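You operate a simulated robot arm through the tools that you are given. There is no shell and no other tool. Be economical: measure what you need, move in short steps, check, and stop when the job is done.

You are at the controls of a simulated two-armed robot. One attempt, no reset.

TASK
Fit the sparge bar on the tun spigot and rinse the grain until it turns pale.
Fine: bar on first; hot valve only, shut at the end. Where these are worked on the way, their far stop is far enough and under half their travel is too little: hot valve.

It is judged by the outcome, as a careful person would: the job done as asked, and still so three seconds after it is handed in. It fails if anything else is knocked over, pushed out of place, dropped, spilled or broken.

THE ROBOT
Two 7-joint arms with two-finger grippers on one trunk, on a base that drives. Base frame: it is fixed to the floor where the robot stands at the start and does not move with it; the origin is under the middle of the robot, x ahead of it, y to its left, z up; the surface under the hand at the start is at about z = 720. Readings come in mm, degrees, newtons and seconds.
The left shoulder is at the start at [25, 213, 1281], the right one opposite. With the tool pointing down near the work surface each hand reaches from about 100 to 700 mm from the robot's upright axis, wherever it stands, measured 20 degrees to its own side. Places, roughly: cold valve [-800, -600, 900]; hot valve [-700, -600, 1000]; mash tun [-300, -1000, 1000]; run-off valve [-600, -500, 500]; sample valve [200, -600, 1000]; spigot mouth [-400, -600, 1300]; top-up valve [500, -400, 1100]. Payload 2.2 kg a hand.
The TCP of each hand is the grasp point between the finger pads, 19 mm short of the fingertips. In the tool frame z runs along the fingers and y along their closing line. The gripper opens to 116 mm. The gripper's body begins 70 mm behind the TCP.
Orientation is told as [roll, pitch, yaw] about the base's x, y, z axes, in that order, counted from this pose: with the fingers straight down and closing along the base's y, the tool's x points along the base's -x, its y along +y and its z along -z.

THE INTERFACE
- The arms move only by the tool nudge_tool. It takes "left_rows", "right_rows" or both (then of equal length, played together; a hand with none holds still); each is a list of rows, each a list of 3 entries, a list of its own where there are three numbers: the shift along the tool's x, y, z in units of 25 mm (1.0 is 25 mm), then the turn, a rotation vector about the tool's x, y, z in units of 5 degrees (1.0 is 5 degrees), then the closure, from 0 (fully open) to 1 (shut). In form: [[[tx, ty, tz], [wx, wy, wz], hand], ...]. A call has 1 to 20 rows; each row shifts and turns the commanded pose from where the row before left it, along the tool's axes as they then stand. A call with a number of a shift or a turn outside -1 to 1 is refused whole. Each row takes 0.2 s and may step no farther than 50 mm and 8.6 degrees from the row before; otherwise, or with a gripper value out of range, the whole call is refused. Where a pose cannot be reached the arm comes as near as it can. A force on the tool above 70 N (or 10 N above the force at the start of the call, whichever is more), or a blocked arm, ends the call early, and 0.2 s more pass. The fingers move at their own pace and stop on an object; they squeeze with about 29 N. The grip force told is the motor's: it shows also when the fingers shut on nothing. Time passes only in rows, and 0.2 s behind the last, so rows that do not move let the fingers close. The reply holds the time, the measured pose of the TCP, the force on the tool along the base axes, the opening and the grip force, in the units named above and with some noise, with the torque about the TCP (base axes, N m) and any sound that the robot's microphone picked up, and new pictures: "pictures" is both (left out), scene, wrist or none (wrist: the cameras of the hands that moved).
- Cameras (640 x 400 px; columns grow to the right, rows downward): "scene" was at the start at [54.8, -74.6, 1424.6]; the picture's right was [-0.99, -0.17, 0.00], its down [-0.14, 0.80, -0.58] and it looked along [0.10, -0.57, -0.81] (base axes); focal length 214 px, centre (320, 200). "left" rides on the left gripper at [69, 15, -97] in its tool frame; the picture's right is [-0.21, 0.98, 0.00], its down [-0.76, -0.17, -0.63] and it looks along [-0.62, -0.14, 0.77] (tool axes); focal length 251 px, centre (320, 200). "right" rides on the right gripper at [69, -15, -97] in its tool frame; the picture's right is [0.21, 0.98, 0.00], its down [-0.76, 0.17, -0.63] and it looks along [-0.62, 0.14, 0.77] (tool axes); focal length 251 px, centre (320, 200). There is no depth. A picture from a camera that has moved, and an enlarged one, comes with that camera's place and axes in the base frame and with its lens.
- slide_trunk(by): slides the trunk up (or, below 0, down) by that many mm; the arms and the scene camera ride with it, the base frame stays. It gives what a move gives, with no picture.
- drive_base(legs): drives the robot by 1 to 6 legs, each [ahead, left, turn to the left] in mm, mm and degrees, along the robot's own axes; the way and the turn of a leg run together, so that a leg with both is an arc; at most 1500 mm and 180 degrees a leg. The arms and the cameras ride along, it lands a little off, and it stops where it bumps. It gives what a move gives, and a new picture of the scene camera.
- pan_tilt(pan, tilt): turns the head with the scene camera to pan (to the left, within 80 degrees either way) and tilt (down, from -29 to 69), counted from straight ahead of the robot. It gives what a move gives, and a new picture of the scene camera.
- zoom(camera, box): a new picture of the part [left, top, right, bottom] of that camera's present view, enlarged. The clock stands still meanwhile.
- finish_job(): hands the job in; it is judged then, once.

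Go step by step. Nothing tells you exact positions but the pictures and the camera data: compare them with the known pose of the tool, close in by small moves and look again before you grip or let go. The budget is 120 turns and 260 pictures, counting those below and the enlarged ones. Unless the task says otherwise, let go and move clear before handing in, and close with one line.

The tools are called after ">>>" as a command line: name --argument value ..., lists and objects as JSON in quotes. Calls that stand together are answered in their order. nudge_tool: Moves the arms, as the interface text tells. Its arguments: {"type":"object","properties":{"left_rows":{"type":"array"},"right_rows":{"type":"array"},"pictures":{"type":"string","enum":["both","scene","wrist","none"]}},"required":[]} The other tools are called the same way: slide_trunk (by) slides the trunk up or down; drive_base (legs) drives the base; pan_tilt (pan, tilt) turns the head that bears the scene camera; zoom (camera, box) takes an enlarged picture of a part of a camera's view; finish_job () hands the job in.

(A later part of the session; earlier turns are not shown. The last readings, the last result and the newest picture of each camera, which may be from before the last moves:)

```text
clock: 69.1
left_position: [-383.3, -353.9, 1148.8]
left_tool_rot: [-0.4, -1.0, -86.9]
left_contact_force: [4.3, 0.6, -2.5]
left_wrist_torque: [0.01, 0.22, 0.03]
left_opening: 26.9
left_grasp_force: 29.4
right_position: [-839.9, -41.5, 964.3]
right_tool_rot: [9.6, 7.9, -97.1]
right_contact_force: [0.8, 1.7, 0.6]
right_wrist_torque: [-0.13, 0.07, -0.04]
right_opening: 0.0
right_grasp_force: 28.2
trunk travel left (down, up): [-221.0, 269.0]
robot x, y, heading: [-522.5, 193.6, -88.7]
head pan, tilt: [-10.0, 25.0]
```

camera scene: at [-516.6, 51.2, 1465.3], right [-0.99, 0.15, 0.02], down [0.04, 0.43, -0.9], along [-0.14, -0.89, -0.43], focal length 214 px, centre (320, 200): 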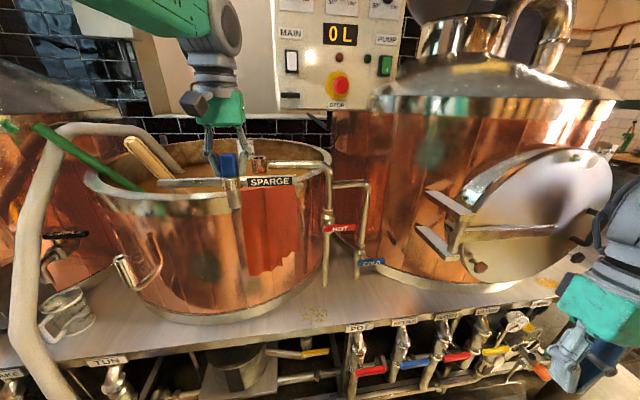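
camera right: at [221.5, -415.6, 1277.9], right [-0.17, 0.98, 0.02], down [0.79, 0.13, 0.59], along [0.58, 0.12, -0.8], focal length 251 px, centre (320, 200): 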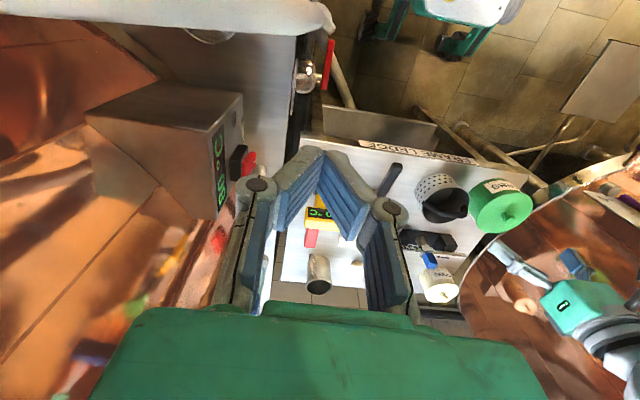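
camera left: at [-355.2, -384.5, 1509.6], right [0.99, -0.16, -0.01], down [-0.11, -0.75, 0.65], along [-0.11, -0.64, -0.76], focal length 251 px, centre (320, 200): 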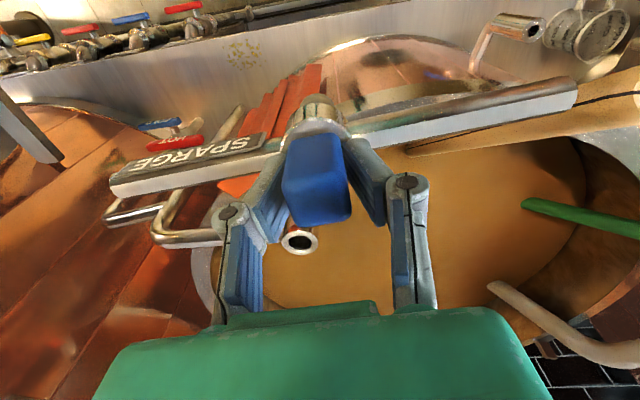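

Rocking remains; the right arm sits cramped with a drifting wrist and may be driving it. I move the right arm out to a comfortable upright pose like at the start.

>>> nudge_tool --right_rows '[[[-1, 0, 0], [0.5, -0.4, 0], 1], [[-1, -1, 0], [0.5, -0.4, 0], 1], [[-1, -1, 0], [0.5, -0.4, 0], 1], [[0, -1, 0], [0.5, -0.4, 0], 1], [[0, -1, 0], [0, 0, 0], 1], [[0, 0, 0], [0, 0, 0], 1]]' --pictures "none"

>>> nudge_tool --right_rows '[[[0, 0, 0], [0, 0, 0], 1], [[0, 0, 0], [0, 0, 0], 1], [[0, 0, 0], [0, 0, 0], 1]]' --pictures "none"

>>> nudge_tool --right_rows '[[[0, 0, 0], [0, 0, 0], 1], [[0, 0, 0], [0, 0, 0], 1]]' --pictures "none"

>>> nudge_tool --right_rows '[[[0, 0, 0], [0, 0, 0], 1], [[0, 0, 0], [0, 0, 0], 1]]' --pictures "scene"

```text
clock: 70.7
left_position: [-397.3, -348.7, 1151.2]
left_tool_rot: [-0.5, -1.2, -87.0]
left_contact_force: [2.7, 0.3, -3.2]
left_wrist_torque: [0.01, 0.15, -0.01]
left_opening: 26.8
left_grasp_force: 28.7
right_position: [-965.8, -81.6, 934.0]
right_tool_rot: [2.7, 2.0, -101.4]
right_contact_force: [1.5, 0.7, 0.8]
right_wrist_torque: [0.0, 0.11, -0.01]
right_opening: 0.1
right_grasp_force: 28.6
trunk travel left (down, up): [-221.0, 269.0]
robot x, y, heading: [-535.1, 197.7, -88.7]
head pan, tilt: [-10.0, 25.0]
stopped in row 6 (right hand): the arm was blocked; the commanded pose is now the measured one
```

```text
clock: 71.5
left_position: [-405.6, -349.8, 1150.7]
left_tool_rot: [0.0, -1.1, -87.0]
left_contact_force: [2.4, -0.3, -3.5]
left_wrist_torque: [0.0, 0.14, 0.02]
left_opening: 27.0
left_grasp_force: 29.2
right_position: [-971.9, -81.0, 929.4]
right_tool_rot: [3.3, 2.2, -101.8]
right_contact_force: [1.4, -0.5, -0.3]
right_wrist_torque: [-0.03, 0.05, 0.02]
right_opening: 0.0
right_grasp_force: 28.6
trunk travel left (down, up): [-221.0, 269.0]
robot x, y, heading: [-539.5, 196.2, -88.7]
head pan, tilt: [-10.0, 25.0]
```

```text
clock: 72.3
left_position: [-422.4, -345.7, 1151.9]
left_tool_rot: [0.2, -1.4, -87.4]
left_contact_force: [1.2, 1.3, -4.0]
left_wrist_torque: [-0.03, 0.09, -0.01]
left_opening: 27.1
left_grasp_force: 29.2
right_position: [-986.5, -77.9, 926.6]
right_tool_rot: [3.7, 2.3, -102.3]
right_contact_force: [1.1, 0.7, -0.4]
right_wrist_torque: [-0.03, 0.03, 0.0]
right_opening: 0.1
right_grasp_force: 28.4
trunk travel left (down, up): [-221.0, 269.0]
robot x, y, heading: [-546.5, 196.4, -88.3]
head pan, tilt: [-10.0, 25.0]
stopped in row 2 (right hand): the arm was blocked; the commanded pose is now the measured one
```

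```text
clock: 73.1
left_position: [-436.7, -343.4, 1153.8]
left_tool_rot: [0.5, -1.7, -87.6]
left_contact_force: [0.0, 0.7, -4.2]
left_wrist_torque: [0.03, 0.06, -0.01]
left_opening: 26.8
left_grasp_force: 29.0
right_position: [-997.3, -76.7, 927.9]
right_tool_rot: [3.8, 1.8, -102.2]
right_contact_force: [-0.4, 0.0, 0.1]
right_wrist_torque: [-0.05, 0.03, -0.01]
right_opening: 0.1
right_grasp_force: 28.3
trunk travel left (down, up): [-221.0, 269.0]
robot x, y, heading: [-553.0, 195.9, -88.6]
head pan, tilt: [-10.0, 25.0]
stopped in row 2 (right hand): the arm was blocked; the commanded pose is now the measured one
camera scene: at [-574.0, 61.0, 1263.4], right [-0.99, 0.15, 0.0], down [0.07, 0.42, -0.9], along [-0.14, -0.89, -0.43], focal length 214 px, centre (320, 200)
```

scene: 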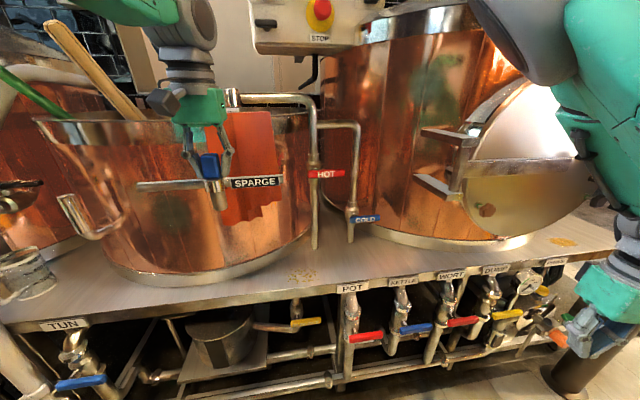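

The rocking has died down; I hold on a little and watch for rest.

>>> nudge_tool --left_rows '[[[0, 0, 0], [0, 0, 0], 1], [[0, 0, 0], [0, 0, 0], 1], [[0, 0, 0], [0, 0, 0], 1], [[0, 0, 0], [0, 0, 0], 1], [[0, 0, 0], [0, 0, 0], 1]]' --pictures "none"

>>> nudge_tool --left_rows '[[[0, 0, 0], [0, 0, 0], 1], [[0, 0, 0], [0, 0, 0], 1]]' --pictures "none"

>>> nudge_tool --left_rows '[[[0, 0, 0], [0, 0, 0], 1], [[0, 0, 0], [0, 0, 0], 1]]' --pictures "none"

```text
clock: 74.3
left_position: [-438.1, -345.5, 1152.8]
left_tool_rot: [0.6, -1.6, -87.7]
left_contact_force: [0.5, 0.4, -4.3]
left_wrist_torque: [0.02, 0.03, -0.01]
left_opening: 26.8
left_grasp_force: 29.3
right_position: [-993.5, -83.6, 935.0]
right_tool_rot: [2.6, 1.0, -100.4]
right_contact_force: [0.1, 0.1, 0.5]
right_wrist_torque: [0.02, -0.01, -0.02]
right_opening: 0.0
right_grasp_force: 28.7
trunk travel left (down, up): [-221.0, 269.0]
robot x, y, heading: [-553.6, 193.1, -88.4]
head pan, tilt: [-10.0, 25.0]
```

```text
clock: 74.9
left_position: [-428.2, -342.5, 1152.8]
left_tool_rot: [0.1, -1.5, -87.5]
left_contact_force: [1.6, -1.0, -3.4]
left_wrist_torque: [0.0, 0.04, -0.02]
left_opening: 26.7
left_grasp_force: 29.0
right_position: [-989.2, -78.9, 932.7]
right_tool_rot: [2.9, 1.2, -101.2]
right_contact_force: [0.7, -0.3, 0.0]
right_wrist_torque: [0.0, 0.04, 0.04]
right_opening: 0.0
right_grasp_force: 28.6
trunk travel left (down, up): [-221.0, 269.0]
robot x, y, heading: [-556.9, 193.9, -88.6]
head pan, tilt: [-10.0, 25.0]
```

```text
clock: 75.5
left_position: [-454.7, -345.1, 1155.3]
left_tool_rot: [1.2, -1.7, -87.8]
left_contact_force: [-1.4, 0.2, -3.9]
left_wrist_torque: [-0.03, -0.05, 0.02]
left_opening: 27.0
left_grasp_force: 29.0
right_position: [-1009.9, -81.6, 926.4]
right_tool_rot: [3.8, 1.5, -101.2]
right_contact_force: [0.6, 0.5, -0.3]
right_wrist_torque: [0.01, -0.07, 0.0]
right_opening: 0.0
right_grasp_force: 28.8
trunk travel left (down, up): [-221.0, 269.0]
robot x, y, heading: [-555.4, 193.9, -88.7]
head pan, tilt: [-10.0, 25.0]
```

Only slight rocking is left. I keep watching briefly to see if it decays.

>>> nudge_tool --left_rows '[[[0, 0, 0], [0, 0, 0], 1], [[0, 0, 0], [0, 0, 0], 1], [[0, 0, 0], [0, 0, 0], 1], [[0, 0, 0], [0, 0, 0], 1], [[0, 0, 0], [0, 0, 0], 1], [[0, 0, 0], [0, 0, 0], 1], [[0, 0, 0], [0, 0, 0], 1], [[0, 0, 0], [0, 0, 0], 1], [[0, 0, 0], [0, 0, 0], 1], [[0, 0, 0], [0, 0, 0], 1], [[0, 0, 0], [0, 0, 0], 1], [[0, 0, 0], [0, 0, 0], 1], [[0, 0, 0], [0, 0, 0], 1], [[0, 0, 0], [0, 0, 0], 1], [[0, 0, 0], [0, 0, 0], 1]]' --pictures "none"

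>>> nudge_tool --left_rows '[[[0, 0, 0], [0, 0, 0], 1]]' --pictures "none"

>>> nudge_tool --left_rows '[[[0, 0, 0], [0, 0, 0], 1]]' --pictures "none"

>>> nudge_tool --left_rows '[[[0, 0, 0], [0, 0, 0], 1]]' --pictures "none"

```text
clock: 78.7
left_position: [-446.1, -344.2, 1154.4]
left_tool_rot: [0.8, -1.6, -87.6]
left_contact_force: [-0.1, 0.3, -3.5]
left_wrist_torque: [-0.04, -0.02, 0.0]
left_opening: 26.9
left_grasp_force: 28.8
right_position: [-1001.3, -82.4, 931.1]
right_tool_rot: [2.9, 1.2, -100.6]
right_contact_force: [-0.3, -0.6, 0.7]
right_wrist_torque: [0.0, 0.02, 0.02]
right_opening: 0.2
right_grasp_force: 28.3
trunk travel left (down, up): [-221.0, 269.0]
robot x, y, heading: [-552.6, 193.7, -89.0]
head pan, tilt: [-10.0, 25.0]
```

```text
clock: 79.1
left_position: [-443.8, -344.6, 1153.6]
left_tool_rot: [0.7, -1.6, -87.7]
left_contact_force: [0.7, 0.3, -4.2]
left_wrist_torque: [-0.02, -0.04, -0.01]
left_opening: 27.1
left_grasp_force: 28.9
right_position: [-1000.3, -81.7, 930.7]
right_tool_rot: [3.1, 1.3, -100.9]
right_contact_force: [0.1, -0.3, 0.0]
right_wrist_torque: [-0.03, 0.01, -0.02]
right_opening: 0.0
right_grasp_force: 28.8
trunk travel left (down, up): [-221.0, 269.0]
robot x, y, heading: [-554.6, 195.5, -88.7]
head pan, tilt: [-10.0, 25.0]
```

```text
clock: 79.5
left_position: [-443.8, -344.4, 1152.9]
left_tool_rot: [0.7, -1.6, -87.8]
left_contact_force: [0.8, 0.1, -3.8]
left_wrist_torque: [0.01, 0.0, 0.01]
left_opening: 26.7
left_grasp_force: 28.9
right_position: [-999.3, -81.9, 932.9]
right_tool_rot: [3.1, 1.3, -100.8]
right_contact_force: [1.0, 0.7, -0.3]
right_wrist_torque: [0.02, -0.02, -0.03]
right_opening: 0.0
right_grasp_force: 28.6
trunk travel left (down, up): [-221.0, 269.0]
robot x, y, heading: [-553.3, 197.1, -88.9]
head pan, tilt: [-10.0, 25.0]
```

```text
clock: 79.9
left_position: [-445.8, -344.4, 1153.2]
left_tool_rot: [0.8, -1.6, -87.7]
left_contact_force: [-0.9, -0.6, -3.1]
left_wrist_torque: [-0.04, 0.01, 0.01]
left_opening: 26.9
left_grasp_force: 28.7
right_position: [-1000.8, -83.9, 930.8]
right_tool_rot: [3.1, 1.1, -100.7]
right_contact_force: [0.3, 0.0, 0.6]
right_wrist_torque: [0.01, 0.02, -0.01]
right_opening: 0.2
right_grasp_force: 28.4
trunk travel left (down, up): [-221.0, 269.0]
robot x, y, heading: [-555.0, 195.7, -88.9]
head pan, tilt: [-10.0, 25.0]
```

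At rest now. I raise the trunk again, which lifts the bar well in front of the tun, and check that it stays calm.

>>> slide_trunk --by 130

>>> slide_trunk --by 132

>>> nudge_tool --left_rows '[[[0, 0, 0], [0, 0, 0], 1], [[0, 0, 0], [0, 0, 0], 1], [[0, 0, 0], [0, 0, 0], 1], [[0, 0, 0], [0, 0, 0], 1], [[0, 0, 0], [0, 0, 0], 1], [[0, 0, 0], [0, 0, 0], 1], [[0, 0, 0], [0, 0, 0], 1], [[0, 0, 0], [0, 0, 0], 1]]' --pictures "none"

>>> nudge_tool --left_rows '[[[0, 0, 0], [0, 0, 0], 1]]' --pictures "none"

>>> nudge_tool --left_rows '[[[0, 0, 0], [0, 0, 0], 1]]' --pictures "none"

```text
clock: 81.5
left_position: [-445.2, -343.7, 1285.0]
left_tool_rot: [0.8, -1.6, -87.7]
left_contact_force: [-0.1, -0.4, -4.1]
left_wrist_torque: [0.0, 0.0, -0.02]
left_opening: 26.8
left_grasp_force: 28.9
right_position: [-1000.9, -83.4, 1061.3]
right_tool_rot: [3.0, 1.2, -100.7]
right_contact_force: [-0.4, -0.3, 0.3]
right_wrist_torque: [-0.02, -0.01, 0.01]
right_opening: 0.1
right_grasp_force: 28.1
trunk travel left (down, up): [-351.0, 139.0]
robot x, y, heading: [-553.4, 197.9, -88.9]
head pan, tilt: [-10.0, 25.0]
```

```text
clock: 83.1
left_position: [-445.3, -345.0, 1415.7]
left_tool_rot: [0.9, -1.5, -87.7]
left_contact_force: [0.2, 0.0, -4.0]
left_wrist_torque: [0.0, 0.0, -0.01]
left_opening: 26.9
left_grasp_force: 29.5
right_position: [-999.9, -84.1, 1193.8]
right_tool_rot: [2.9, 1.2, -100.7]
right_contact_force: [0.9, -0.5, 0.4]
right_wrist_torque: [-0.04, 0.01, 0.0]
right_opening: 0.2
right_grasp_force: 29.0
trunk travel left (down, up): [-483.0, 7.0]
robot x, y, heading: [-555.9, 194.6, -88.8]
head pan, tilt: [-10.0, 25.0]
```

```text
clock: 84.9
left_position: [-446.0, -345.2, 1416.7]
left_tool_rot: [0.7, -1.6, -87.8]
left_contact_force: [0.4, 0.3, -4.2]
left_wrist_torque: [0.0, 0.01, 0.03]
left_opening: 26.8
left_grasp_force: 29.0
right_position: [-1000.8, -83.4, 1193.1]
right_tool_rot: [3.1, 1.2, -100.7]
right_contact_force: [0.3, 0.9, -0.1]
right_wrist_torque: [0.0, -0.02, -0.01]
right_opening: 0.0
right_grasp_force: 28.8
trunk travel left (down, up): [-483.0, 7.0]
robot x, y, heading: [-552.0, 195.5, -88.8]
head pan, tilt: [-10.0, 25.0]
```

```text
clock: 85.3
left_position: [-444.4, -344.8, 1416.1]
left_tool_rot: [0.9, -1.6, -87.8]
left_contact_force: [0.0, -0.1, -4.1]
left_wrist_torque: [0.01, -0.03, -0.01]
left_opening: 26.8
left_grasp_force: 29.6
right_position: [-1000.5, -82.9, 1194.0]
right_tool_rot: [3.0, 1.2, -100.6]
right_contact_force: [1.2, 0.1, 0.0]
right_wrist_torque: [0.01, 0.01, 0.02]
right_opening: 0.0
right_grasp_force: 28.9
trunk travel left (down, up): [-483.0, 7.0]
robot x, y, heading: [-553.1, 197.5, -88.9]
head pan, tilt: [-10.0, 25.0]
```

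```text
clock: 85.7
left_position: [-444.9, -344.7, 1415.7]
left_tool_rot: [0.8, -1.6, -87.6]
left_contact_force: [-0.6, -0.4, -3.9]
left_wrist_torque: [-0.03, 0.03, -0.01]
left_opening: 26.9
left_grasp_force: 29.8
right_position: [-1001.6, -83.5, 1193.1]
right_tool_rot: [3.0, 1.3, -100.7]
right_contact_force: [0.4, 0.8, 1.1]
right_wrist_torque: [-0.01, 0.0, -0.04]
right_opening: 0.2
right_grasp_force: 29.0
trunk travel left (down, up): [-483.0, 7.0]
robot x, y, heading: [-553.6, 197.4, -88.8]
head pan, tilt: [-10.0, 25.0]
```

Steady as a rock. I drive 130 mm straight ahead so the left camera sees the ring, and level the bar exactly.

>>> drive_base --legs '[[130, 0, 0]]'

>>> nudge_tool --left_rows '[[[0, 0, 0], [0.15, 0.3, 0], 1], [[0, 0, 0], [0, 0, 0], 1], [[0, 0, 0], [0, 0, 0], 1], [[0, 0, 0], [0, 0, 0], 1], [[0, 0, 0], [0, 0, 0], 1], [[0, 0, 0], [0, 0, 0], 1]]' --pictures "none"

>>> nudge_tool --left_rows '[[[0, 0, 0], [0, 0, 0], 1]]' --pictures "both"

>>> zoom --camera "scene" --box '[200, 120, 400, 250]'

```text
clock: 87.0
left_position: [-442.9, -476.8, 1416.7]
left_tool_rot: [0.8, -1.6, -87.7]
left_contact_force: [0.6, 1.0, -3.9]
left_wrist_torque: [0.02, -0.01, 0.0]
left_opening: 26.7
left_grasp_force: 28.9
right_position: [-998.4, -213.0, 1194.5]
right_tool_rot: [3.1, 1.0, -100.9]
right_contact_force: [-0.4, 0.4, 0.2]
right_wrist_torque: [-0.01, 0.0, 0.02]
right_opening: 0.0
right_grasp_force: 28.6
trunk travel left (down, up): [-483.0, 7.0]
robot x, y, heading: [-550.3, 60.4, -89.0]
head pan, tilt: [-10.0, 25.0]
camera scene: at [-568.4, -70.5, 1525.7], right [-0.99, 0.15, 0.0], down [0.07, 0.42, -0.91], along [-0.14, -0.89, -0.42], focal length 214 px, centre (320, 200)
```

scene: 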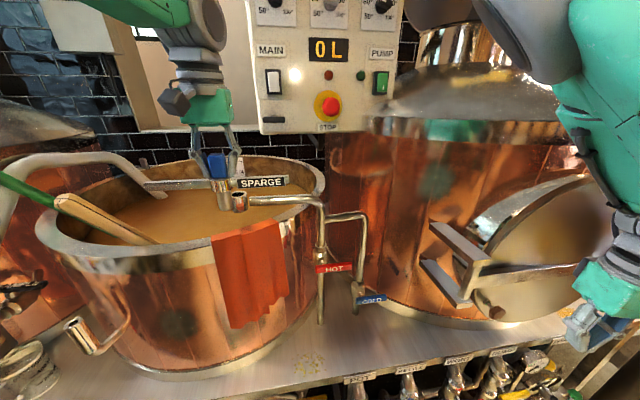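

```text
clock: 88.4
left_position: [-444.8, -476.7, 1416.7]
left_tool_rot: [0.0, -0.1, -87.9]
left_contact_force: [0.2, -0.1, -3.3]
left_wrist_torque: [-0.01, 0.0, 0.0]
left_opening: 27.0
left_grasp_force: 29.1
right_position: [-998.2, -213.4, 1193.6]
right_tool_rot: [3.1, 1.0, -100.8]
right_contact_force: [-0.3, 0.3, 0.6]
right_wrist_torque: [0.02, -0.01, -0.07]
right_opening: 0.1
right_grasp_force: 28.3
trunk travel left (down, up): [-483.0, 7.0]
robot x, y, heading: [-554.5, 62.1, -89.0]
head pan, tilt: [-10.0, 25.0]
```

```text
clock: 88.8
left_position: [-444.2, -475.2, 1417.4]
left_tool_rot: [0.0, -0.3, -87.9]
left_contact_force: [0.6, 0.4, -3.5]
left_wrist_torque: [-0.02, 0.0, 0.05]
left_opening: 26.9
left_grasp_force: 29.2
right_position: [-997.4, -211.2, 1194.1]
right_tool_rot: [3.2, 0.9, -100.8]
right_contact_force: [-0.9, -0.3, 0.1]
right_wrist_torque: [0.0, -0.01, 0.02]
right_opening: 0.1
right_grasp_force: 28.1
trunk travel left (down, up): [-483.0, 7.0]
robot x, y, heading: [-550.6, 59.9, -89.0]
head pan, tilt: [-10.0, 25.0]
camera scene: at [-568.5, -73.2, 1525.4], right [-0.99, 0.15, 0.0], down [0.07, 0.42, -0.9], along [-0.14, -0.89, -0.43], focal length 214 px, centre (320, 200)
camera left: at [-432.2, -405.3, 1513.5], right [0.98, -0.18, 0.0], down [-0.14, -0.76, 0.63], along [-0.11, -0.62, -0.77], focal length 251 px, centre (320, 200)
```

scene: 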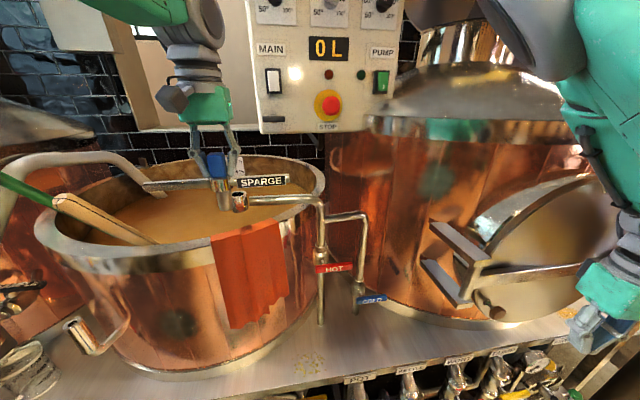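
left: 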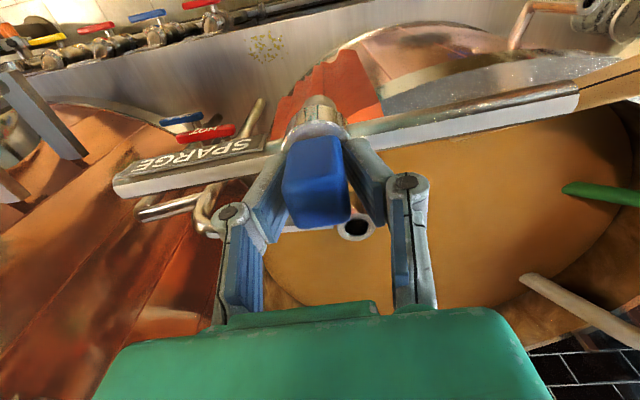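

```text
3.08 times, centred on (300, 185) of scene
camera zoom: at [-568.5, -73.2, 1525.4], right [-0.99, 0.15, 0.0], down [0.07, 0.42, -0.9], along [-0.14, -0.89, -0.43], focal length 660 px, centre (382, 246)
```

zoom: 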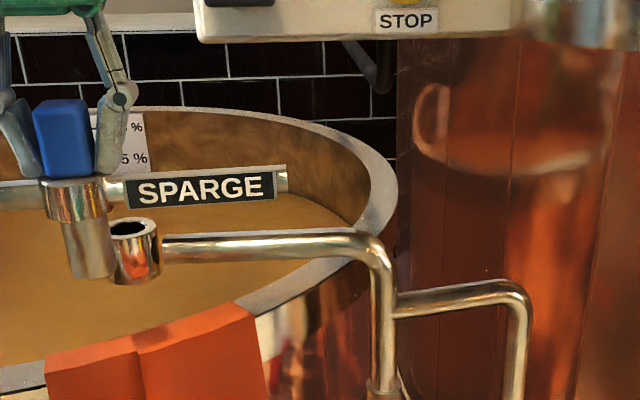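

Two clean rays meet at the ring mouth: [-428, -650, 1280]. The tube's end hangs 90 mm below the TCP. I drive ahead 130 mm and then align by the arm.

>>> drive_base --legs '[[130, 0, 0]]'

>>> nudge_tool --left_rows '[[[-0.9, 0.3, 0], [0, 0, 0], 1], [[-0.9, 0.3, 0], [0, 0, 0], 1], [[0, 0, 0], [0, 0, 0], 1], [[0, 0, 0], [0, 0, 0], 1], [[0, 0, 0], [0, 0, 0], 1], [[0, 0, 0], [0, 0, 0], 1]]' --pictures "none"

>>> nudge_tool --left_rows '[[[0, 0, 0], [0, 0, 0], 1]]' --pictures "both"

>>> zoom --camera "scene" --box '[180, 140, 340, 250]'

```text
clock: 90.0
left_position: [-441.8, -601.1, 1417.6]
left_tool_rot: [0.0, -0.3, -87.7]
left_contact_force: [0.5, 0.0, -3.3]
left_wrist_torque: [-0.02, -0.02, -0.01]
left_opening: 26.7
left_grasp_force: 29.1
right_position: [-994.2, -339.7, 1196.3]
right_tool_rot: [3.3, 0.8, -100.7]
right_contact_force: [0.7, -1.1, 0.3]
right_wrist_torque: [-0.02, -0.03, -0.03]
right_opening: 0.0
right_grasp_force: 28.8
trunk travel left (down, up): [-483.0, 7.0]
robot x, y, heading: [-547.5, -67.9, -88.7]
head pan, tilt: [-10.0, 25.0]
camera scene: at [-565.7, -197.6, 1525.8], right [-0.99, 0.15, 0.0], down [0.07, 0.42, -0.91], along [-0.14, -0.9, -0.42], focal length 214 px, centre (320, 200)
```

scene: 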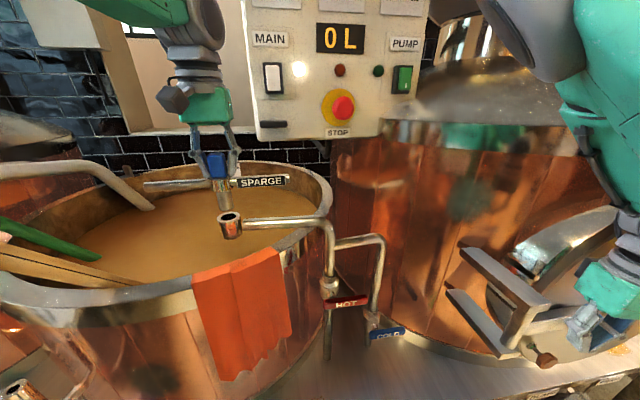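

```text
clock: 91.4
left_position: [-423.4, -646.4, 1419.8]
left_tool_rot: [0.0, -0.1, -87.7]
left_contact_force: [-0.1, 0.0, -3.7]
left_wrist_torque: [-0.02, 0.0, -0.03]
left_opening: 26.9
left_grasp_force: 28.5
right_position: [-994.7, -338.9, 1195.7]
right_tool_rot: [3.2, 0.9, -100.8]
right_contact_force: [-0.3, 0.6, -0.2]
right_wrist_torque: [-0.01, 0.01, -0.04]
right_opening: 0.2
right_grasp_force: 28.8
trunk travel left (down, up): [-483.0, 7.0]
robot x, y, heading: [-551.6, -67.2, -88.9]
head pan, tilt: [-10.0, 25.0]
```

```text
clock: 91.8
left_position: [-423.1, -647.6, 1419.4]
left_tool_rot: [-0.1, -0.2, -87.8]
left_contact_force: [-0.2, 0.8, -4.0]
left_wrist_torque: [-0.02, 0.02, 0.02]
left_opening: 27.1
left_grasp_force: 29.0
right_position: [-995.5, -339.2, 1196.3]
right_tool_rot: [3.2, 0.8, -100.7]
right_contact_force: [0.9, 0.4, -0.1]
right_wrist_torque: [0.0, -0.01, 0.02]
right_opening: 0.0
right_grasp_force: 28.4
trunk travel left (down, up): [-483.0, 7.0]
robot x, y, heading: [-546.5, -65.3, -88.9]
head pan, tilt: [-10.0, 25.0]
camera scene: at [-565.7, -201.6, 1525.3], right [-0.99, 0.15, 0.0], down [0.07, 0.42, -0.9], along [-0.14, -0.89, -0.43], focal length 214 px, centre (320, 200)
camera left: at [-411.9, -577.1, 1515.3], right [0.98, -0.18, 0.0], down [-0.14, -0.76, 0.64], along [-0.11, -0.63, -0.77], focal length 251 px, centre (320, 200)
```

scene: 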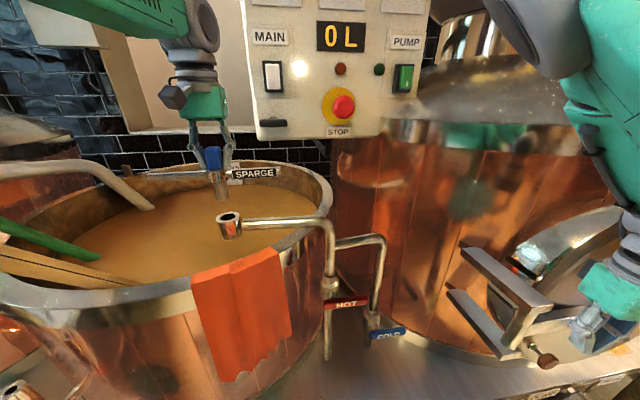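
left: 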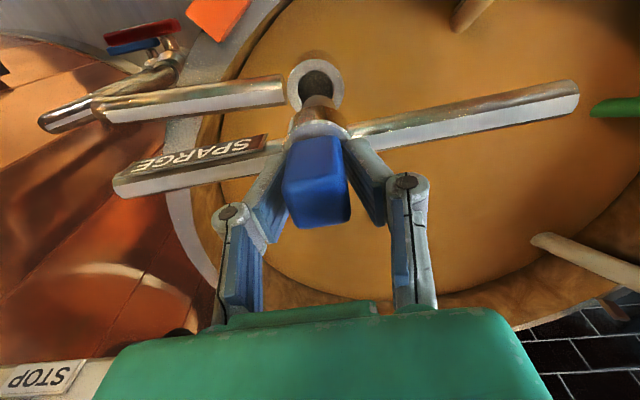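

```text
3.64 times, centred on (260, 195) of scene
camera zoom: at [-565.7, -201.6, 1525.3], right [-0.99, 0.15, 0.0], down [0.07, 0.42, -0.9], along [-0.14, -0.89, -0.43], focal length 780 px, centre (538, 218)
```

zoom: 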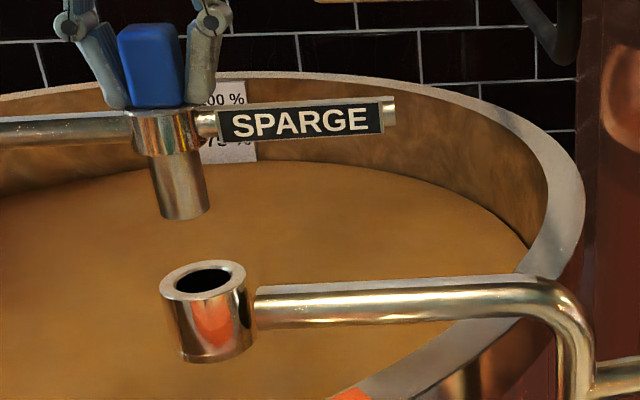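

The close view shows the ring 12 mm nearer the robot and 3 mm to the right of the tube axis. I correct and lower 30 mm, then look.

>>> nudge_tool --left_rows '[[[0.46, -0.13, 0], [0, 0, 0], 1], [[0, 0, 0.6], [0, 0, 0], 1], [[0, 0, 0.6], [0, 0, 0], 1], [[0, 0, 0], [0, 0, 0], 1], [[0, 0, 0], [0, 0, 0], 1]]' --pictures "none"

>>> zoom --camera "scene" --box '[180, 150, 300, 250]'

>>> zoom --camera "left" --box '[240, 40, 400, 140]'

```text
clock: 93.0
left_position: [-427.4, -633.8, 1387.3]
left_tool_rot: [0.0, -0.3, -87.7]
left_contact_force: [-0.3, 0.3, -3.8]
left_wrist_torque: [-0.03, 0.01, -0.01]
left_opening: 27.0
left_grasp_force: 29.0
right_position: [-994.6, -337.4, 1195.4]
right_tool_rot: [3.1, 0.6, -100.7]
right_contact_force: [-0.8, -0.4, -0.4]
right_wrist_torque: [-0.01, -0.02, 0.0]
right_opening: 0.0
right_grasp_force: 28.1
trunk travel left (down, up): [-483.0, 7.0]
robot x, y, heading: [-550.4, -64.7, -88.8]
head pan, tilt: [-10.0, 25.0]
```

```text
4.00 times, centred on (240, 200) of scene
camera zoom: at [-565.5, -200.7, 1525.4], right [-0.99, 0.15, 0.0], down [0.07, 0.42, -0.9], along [-0.14, -0.89, -0.43], focal length 858 px, centre (640, 200)
```

zoom: 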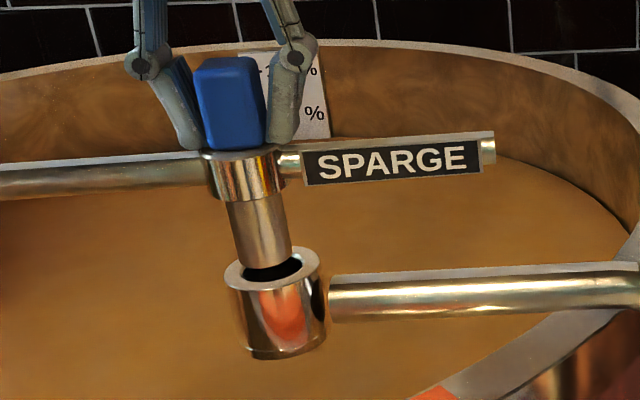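

```text
4.00 times, centred on (320, 90) of left
camera zoom: at [-416.0, -563.1, 1483.5], right [0.98, -0.18, 0.0], down [-0.14, -0.76, 0.64], along [-0.11, -0.63, -0.77], focal length 1006 px, centre (320, 640)
```

zoom: 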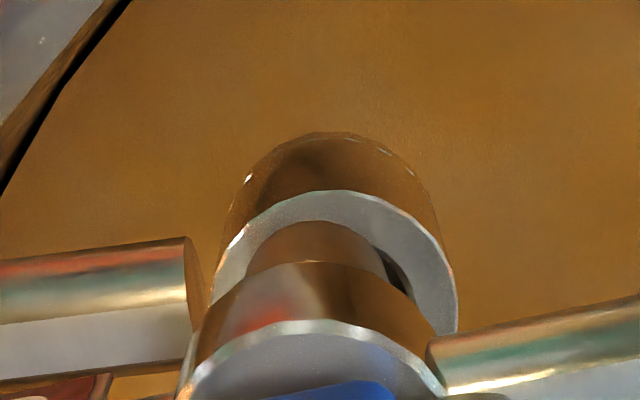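

Close, but the two views disagree by a few mm; I enlarge both more tightly.

>>> zoom --camera "scene" --box '[215, 185, 279, 225]'

>>> zoom --camera "left" --box '[280, 70, 360, 120]'

```text
10.00 times, centred on (247, 205) of scene
camera zoom: at [-565.5, -200.7, 1525.4], right [-0.99, 0.15, 0.0], down [0.07, 0.42, -0.9], along [-0.14, -0.89, -0.43], focal length 2145 px, centre (1050, 150)
```

zoom: 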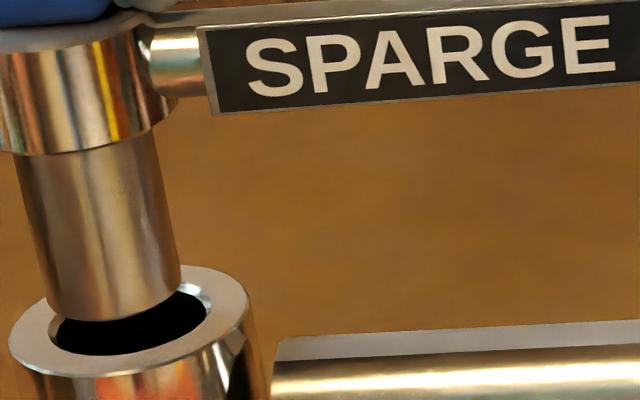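

```text
8.00 times, centred on (320, 95) of left
camera zoom: at [-416.0, -563.1, 1483.5], right [0.98, -0.18, 0.0], down [-0.14, -0.76, 0.64], along [-0.11, -0.63, -0.77], focal length 2012 px, centre (320, 1040)
```

zoom: 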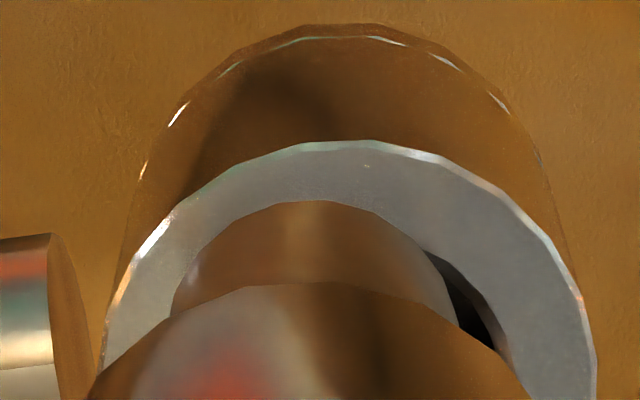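

Solving both views together: the ring is 8.5 mm further from the robot and 1 mm to the left of the tube end, which is 13 mm above it. I shift and go down 8 mm.

>>> nudge_tool --left_rows '[[[-0.34, 0.03, 0], [0, 0, 0], 1], [[0, 0, 0.32], [0, 0, 0], 1], [[0, 0, 0], [0, 0, 0], 1], [[0, 0, 0], [0, 0, 0], 1], [[0, 0, 0], [0, 0, 0], 1]]' --pictures "none"

>>> zoom --camera "scene" --box '[215, 185, 279, 225]'

>>> zoom --camera "left" --box '[280, 70, 360, 120]'

```text
clock: 94.2
left_position: [-427.1, -641.7, 1380.1]
left_tool_rot: [0.1, -0.3, -87.8]
left_contact_force: [-0.8, -0.2, -3.9]
left_wrist_torque: [-0.04, 0.0, -0.03]
left_opening: 26.8
left_grasp_force: 28.8
right_position: [-995.3, -338.3, 1195.4]
right_tool_rot: [3.2, 0.8, -100.7]
right_contact_force: [0.0, -0.1, -0.6]
right_wrist_torque: [0.02, 0.01, 0.0]
right_opening: 0.2
right_grasp_force: 28.9
trunk travel left (down, up): [-483.0, 7.0]
robot x, y, heading: [-550.4, -65.9, -88.9]
head pan, tilt: [-10.0, 25.0]
```

```text
10.00 times, centred on (247, 205) of scene
camera zoom: at [-565.7, -201.4, 1525.3], right [-0.99, 0.15, 0.0], down [0.07, 0.42, -0.9], along [-0.14, -0.89, -0.43], focal length 2145 px, centre (1050, 150)
```

zoom: 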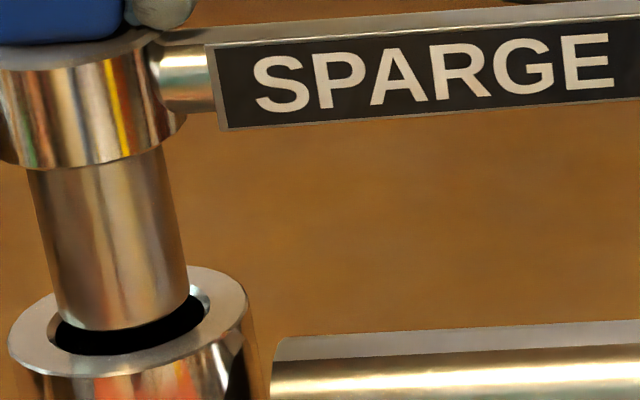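

```text
8.00 times, centred on (320, 95) of left
camera zoom: at [-415.1, -572.3, 1475.9], right [0.98, -0.18, 0.0], down [-0.14, -0.76, 0.64], along [-0.11, -0.63, -0.77], focal length 2012 px, centre (320, 1040)
```

zoom: 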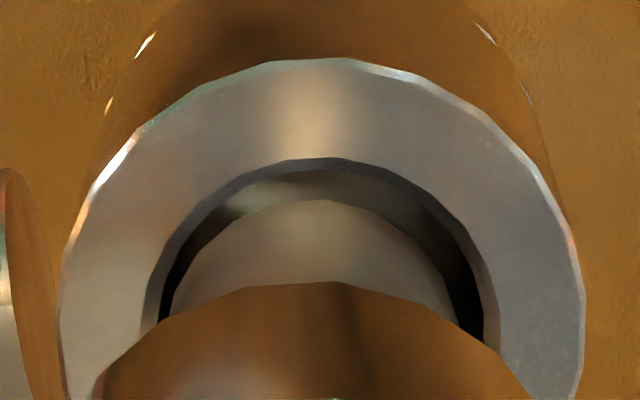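

Centred to within a millimetre in both views. I lower the tube into the ring gently.

>>> nudge_tool --left_rows '[[[0, 0, 0.25], [0, 0, 0], 1], [[0, 0, 0.25], [0, 0, 0], 1], [[0, 0, 0.25], [0, 0, 0], 1], [[0, 0, 0], [0, 0, 0], 1]]' --pictures "none"

>>> zoom --camera "scene" --box '[200, 175, 296, 235]'

```text
clock: 95.2
left_position: [-427.3, -643.0, 1361.5]
left_tool_rot: [-0.1, -0.3, -87.7]
left_contact_force: [0.6, 0.0, -4.9]
left_wrist_torque: [-0.04, 0.0, 0.0]
left_opening: 26.8
left_grasp_force: 29.6
right_position: [-994.4, -339.0, 1195.5]
right_tool_rot: [3.1, 0.8, -100.8]
right_contact_force: [0.2, -0.4, -0.9]
right_wrist_torque: [-0.03, -0.02, -0.01]
right_opening: 0.2
right_grasp_force: 28.8
trunk travel left (down, up): [-483.0, 7.0]
robot x, y, heading: [-548.0, -67.5, -88.9]
head pan, tilt: [-10.0, 25.0]
```

```text
6.67 times, centred on (248, 205) of scene
camera zoom: at [-565.7, -201.4, 1525.3], right [-0.99, 0.15, 0.0], down [0.07, 0.42, -0.9], along [-0.14, -0.89, -0.43], focal length 1430 px, centre (800, 167)
```

zoom: 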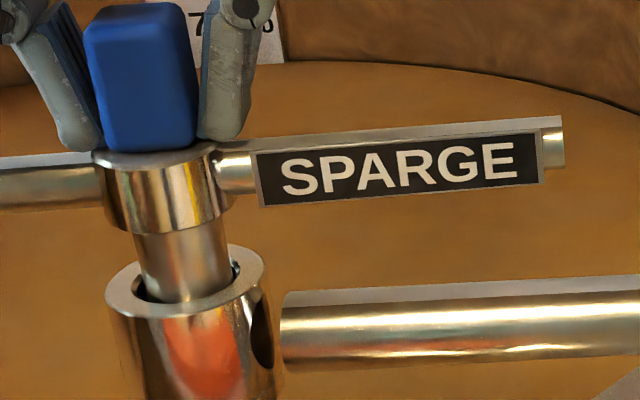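

The tube is inside with no contact force. I lower on in small steps until the collar seats.

>>> nudge_tool --left_rows '[[[0, 0, 0.25], [0, 0, 0], 1], [[0, 0, 0.25], [0, 0, 0], 1], [[0, 0, 0.2], [0, 0, 0], 1], [[0, 0, 0], [0, 0, 0], 1]]' --pictures "none"

>>> zoom --camera "scene" --box '[200, 175, 296, 235]'

```text
clock: 96.2
left_position: [-427.2, -641.1, 1344.7]
left_tool_rot: [-0.1, -0.3, -87.7]
left_contact_force: [0.8, -2.8, -2.8]
left_wrist_torque: [-0.16, -0.07, 0.01]
left_opening: 26.8
left_grasp_force: 29.1
right_position: [-994.5, -338.8, 1195.3]
right_tool_rot: [3.2, 0.8, -100.7]
right_contact_force: [-0.7, 0.2, -0.1]
right_wrist_torque: [-0.01, -0.01, -0.02]
right_opening: 0.0
right_grasp_force: 28.4
trunk travel left (down, up): [-483.0, 7.0]
robot x, y, heading: [-548.9, -65.5, -88.7]
head pan, tilt: [-10.0, 25.0]
```

```text
6.67 times, centred on (248, 205) of scene
camera zoom: at [-565.2, -202.0, 1525.3], right [-0.99, 0.15, 0.0], down [0.07, 0.42, -0.9], along [-0.14, -0.89, -0.43], focal length 1430 px, centre (800, 167)
```

zoom: 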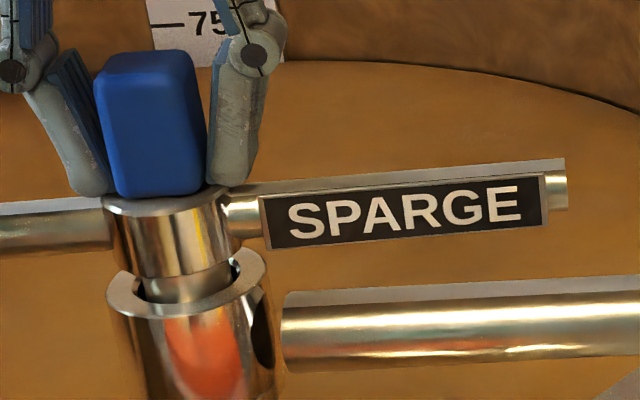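

About 10 mm remain, with a slight side force. I ease 1 mm away from the robot and go on.

>>> nudge_tool --left_rows '[[[-0.04, 0, 0.15], [0, 0, 0], 1], [[-0.02, 0, 0.15], [0, 0, 0], 1], [[0, 0, 0.15], [0, 0, 0], 1], [[0, 0, 0.1], [0, 0, 0], 1], [[0, 0, 0], [0, 0, 0], 1]]' --pictures "none"

>>> zoom --camera "scene" --box '[200, 175, 296, 235]'

```text
clock: 97.4
left_position: [-427.1, -641.3, 1337.3]
left_tool_rot: [-0.2, -0.9, -87.7]
left_contact_force: [1.4, -5.0, 46.2]
left_wrist_torque: [0.38, -0.1, -0.02]
left_opening: 27.0
left_grasp_force: 28.9
right_position: [-995.6, -336.2, 1196.1]
right_tool_rot: [3.5, 0.5, -100.7]
right_contact_force: [0.3, -0.8, 0.3]
right_wrist_torque: [-0.02, 0.0, 0.01]
right_opening: 0.0
right_grasp_force: 28.5
trunk travel left (down, up): [-483.0, 7.0]
robot x, y, heading: [-550.0, -67.3, -88.8]
head pan, tilt: [-10.0, 25.0]
```

```text
6.67 times, centred on (248, 205) of scene
camera zoom: at [-567.4, -194.3, 1526.6], right [-0.99, 0.15, 0.0], down [0.07, 0.42, -0.91], along [-0.14, -0.9, -0.42], focal length 1430 px, centre (800, 167)
```

zoom: 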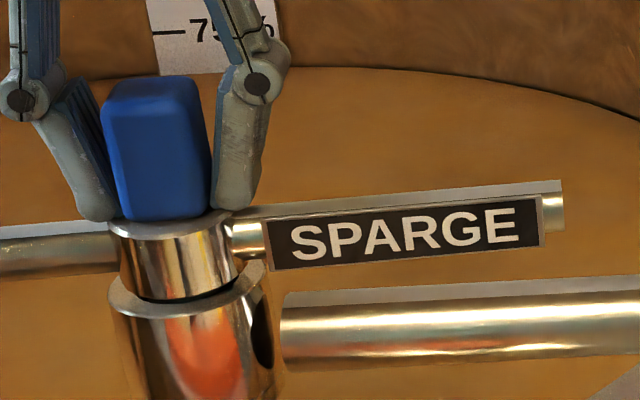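

The collar is seated on the ring (46 N). I ease the pressure, open the fingers and lift clear.

>>> nudge_tool --left_rows '[[[0, 0, -0.12], [0, 0, 0], 1], [[0, 0, 0], [0, 0, 0], 0.7], [[0, 0, 0], [0, 0, 0], 0.55], [[0, 0, 0], [0, 0, 0], 0.5]]' --pictures "none"

>>> zoom --camera "scene" --box '[200, 165, 312, 235]'

```text
clock: 98.4
left_position: [-426.4, -641.7, 1333.2]
left_tool_rot: [0.1, -0.2, -87.7]
left_contact_force: [-0.5, 0.2, 1.4]
left_wrist_torque: [0.02, -0.01, 0.0]
left_opening: 55.1
left_grasp_force: 0.0
right_position: [-995.5, -338.3, 1195.8]
right_tool_rot: [3.2, 0.7, -100.6]
right_contact_force: [-0.2, -0.5, 0.0]
right_wrist_torque: [-0.03, -0.01, -0.02]
right_opening: 0.0
right_grasp_force: 28.4
trunk travel left (down, up): [-483.0, 7.0]
robot x, y, heading: [-549.5, -66.7, -88.7]
head pan, tilt: [-10.0, 25.0]
```

```text
5.71 times, centred on (256, 200) of scene
camera zoom: at [-565.8, -199.1, 1525.7], right [-0.99, 0.15, 0.0], down [0.07, 0.42, -0.91], along [-0.14, -0.89, -0.43], focal length 1226 px, centre (686, 200)
```

zoom: 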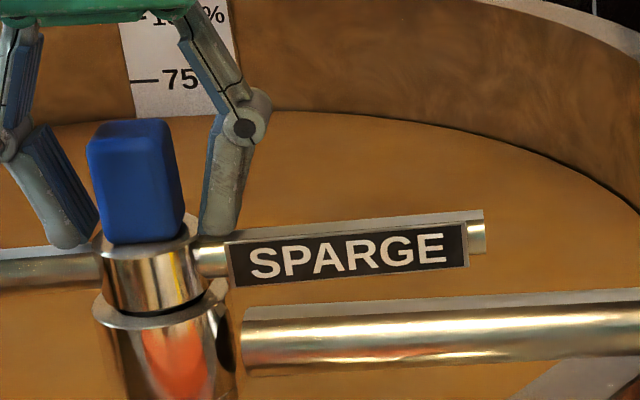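

The bar stands by itself on the spigot. I lift the left hand away and look at the levers.

>>> nudge_tool --left_rows '[[[0, 0, -0.6], [0, 0, 0], 0.4], [[0, 0, -1], [0, 0, 0], 0.4], [[0, 0, -1], [0, 0, 0], 0.4], [[0, 0, -0.9], [0, 0, 0], 0.4], [[0.6, 0.6, 0], [0, 0, 0], 0.5], [[0.6, 1, 0], [0, 0, 0], 0.5], [[0, 0, 0], [0, 0, 0], 0.5], [[0, 0, 0], [0, 0, 0], 0.5]]' --pictures "scene"

>>> pan_tilt --pan -10 --tilt 45

>>> zoom --camera "scene" --box '[260, 100, 460, 240]'

```text
clock: 100.2
left_position: [-388.8, -611.5, 1417.6]
left_tool_rot: [0.1, -0.4, -87.6]
left_contact_force: [1.0, -0.6, -0.2]
left_wrist_torque: [0.01, -0.09, -0.01]
left_opening: 58.2
left_grasp_force: 0.0
right_position: [-995.1, -339.8, 1195.7]
right_tool_rot: [3.1, 0.7, -100.7]
right_contact_force: [0.5, 1.3, -0.3]
right_wrist_torque: [-0.02, 0.0, 0.01]
right_opening: 0.0
right_grasp_force: 28.3
trunk travel left (down, up): [-483.0, 7.0]
robot x, y, heading: [-551.6, -65.4, -88.6]
head pan, tilt: [-10.0, 25.0]
camera scene: at [-565.8, -200.8, 1525.4], right [-0.99, 0.15, 0.0], down [0.07, 0.42, -0.9], along [-0.14, -0.89, -0.43], focal length 214 px, centre (320, 200)
```

scene: 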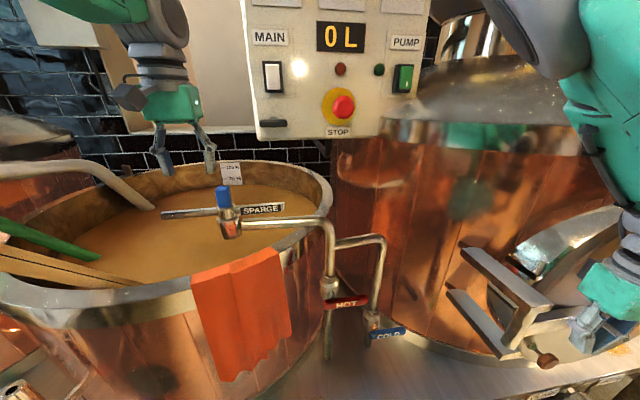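

```text
clock: 101.1
left_position: [-389.3, -611.8, 1419.5]
left_tool_rot: [0.0, -0.3, -87.8]
left_contact_force: [-0.6, -0.2, 0.2]
left_wrist_torque: [-0.03, -0.01, 0.01]
left_opening: 58.0
left_grasp_force: 0.0
right_position: [-994.2, -339.1, 1195.8]
right_tool_rot: [3.2, 0.6, -100.6]
right_contact_force: [-0.2, 0.0, -0.1]
right_wrist_torque: [0.03, -0.01, -0.02]
right_opening: 0.0
right_grasp_force: 28.5
trunk travel left (down, up): [-483.0, 7.0]
robot x, y, heading: [-547.2, -69.2, -88.6]
head pan, tilt: [-10.0, 45.0]
camera scene: at [-563.7, -189.2, 1495.0], right [-0.99, 0.15, 0.0], down [0.11, 0.7, -0.71], along [-0.11, -0.7, -0.71], focal length 214 px, centre (320, 200)
```

scene: 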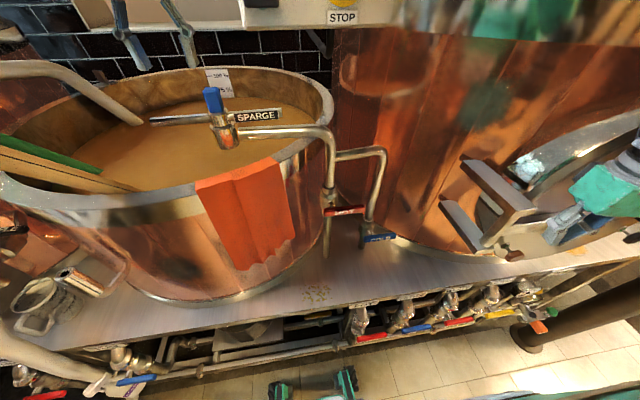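

```text
2.86 times, centred on (360, 170) of scene
camera zoom: at [-563.7, -189.2, 1495.0], right [-0.99, 0.15, 0.0], down [0.11, 0.7, -0.71], along [-0.11, -0.7, -0.71], focal length 613 px, centre (206, 286)
```

zoom: 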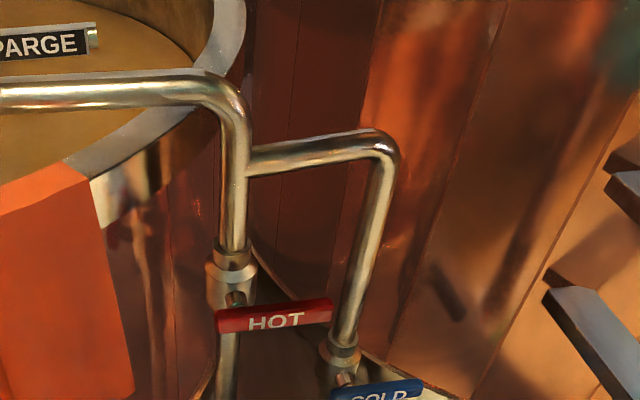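

The bar sits on the spigot. The HOT lever (shut, lying crosswise) centres at about [-695, -585, 1042] with its pivot at x ≈ -657. I draw the left hand back and bring the right hand in front of the lever.

>>> nudge_tool --left_rows '[[[1, 0.3, 0], [0, 0, 0], 0.5], [[1, 0.3, 0], [0, 0, 0], 0.5], [[1, 0.3, 0], [0, 0, 0], 0.5], [[0, 0, 0], [0, 0, 0], 0.5], [[0, 0, 0], [0, 0, 0], 0.5], [[0, 0, 0], [0, 0, 0], 0.5], [[0, 0, 0], [0, 0, 0], 0.5], [[0, 0, 0], [0, 0, 0], 0.5]]' --right_rows '[[[-0.5, 1, 0.3], [0, 0, -0.3], 1], [[-0.5, 1, 0.3], [0, 0, -0.3], 1], [[-0.5, 1, 0.3], [0, 0, -0.3], 1], [[-0.5, 1, 0.3], [0, 0, -0.3], 1], [[-0.5, 1, 0.3], [0, 0, -0.3], 1], [[-0.5, 1, 0.3], [0, 0, -0.3], 1], [[-0.5, 1, 0.3], [0, 0, -0.3], 1], [[-0.5, 0.5, 0.3], [0, 0, -0.3], 1]]' --pictures "both"

```text
clock: 102.9
left_position: [-365.7, -535.3, 1421.3]
left_tool_rot: [-0.1, -0.3, -87.7]
left_contact_force: [-0.2, 0.3, -0.2]
left_wrist_torque: [0.01, 0.0, 0.02]
left_opening: 58.0
left_grasp_force: 0.0
right_position: [-812.9, -458.7, 1148.5]
right_tool_rot: [5.3, -0.1, -90.1]
right_contact_force: [-0.1, 0.5, -0.4]
right_wrist_torque: [-0.02, 0.01, -0.02]
right_opening: 0.1
right_grasp_force: 28.4
trunk travel left (down, up): [-483.0, 7.0]
robot x, y, heading: [-552.2, -66.9, -88.9]
head pan, tilt: [-10.0, 45.0]
camera scene: at [-561.7, -190.2, 1494.9], right [-0.99, 0.15, 0.0], down [0.11, 0.7, -0.7], along [-0.11, -0.7, -0.71], focal length 214 px, centre (320, 200)
camera right: at [-837.2, -390.5, 1243.3], right [0.97, 0.21, 0.09], down [0.11, -0.76, 0.65], along [0.21, -0.62, -0.76], focal length 251 px, centre (320, 200)
camera left: at [-353.6, -465.3, 1517.0], right [0.98, -0.18, 0.0], down [-0.14, -0.76, 0.64], along [-0.11, -0.63, -0.77], focal length 251 px, centre (320, 200)
```

scene: 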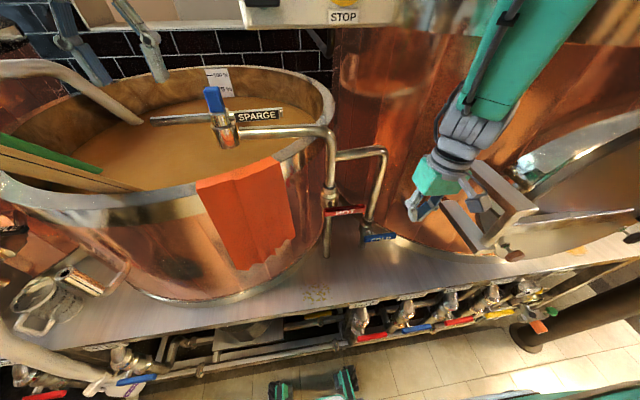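
right: 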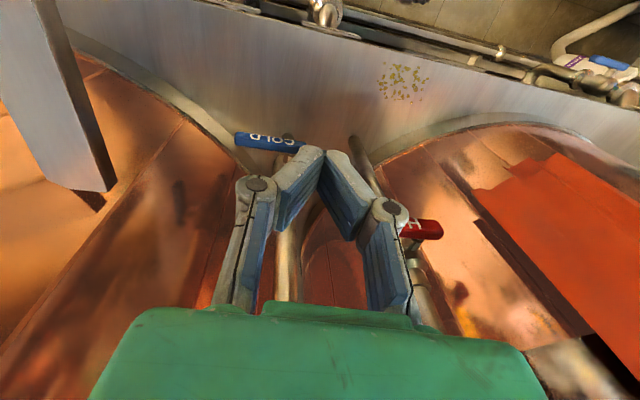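
left: 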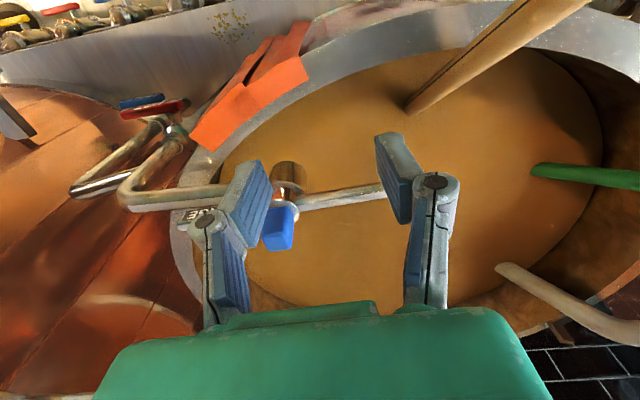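

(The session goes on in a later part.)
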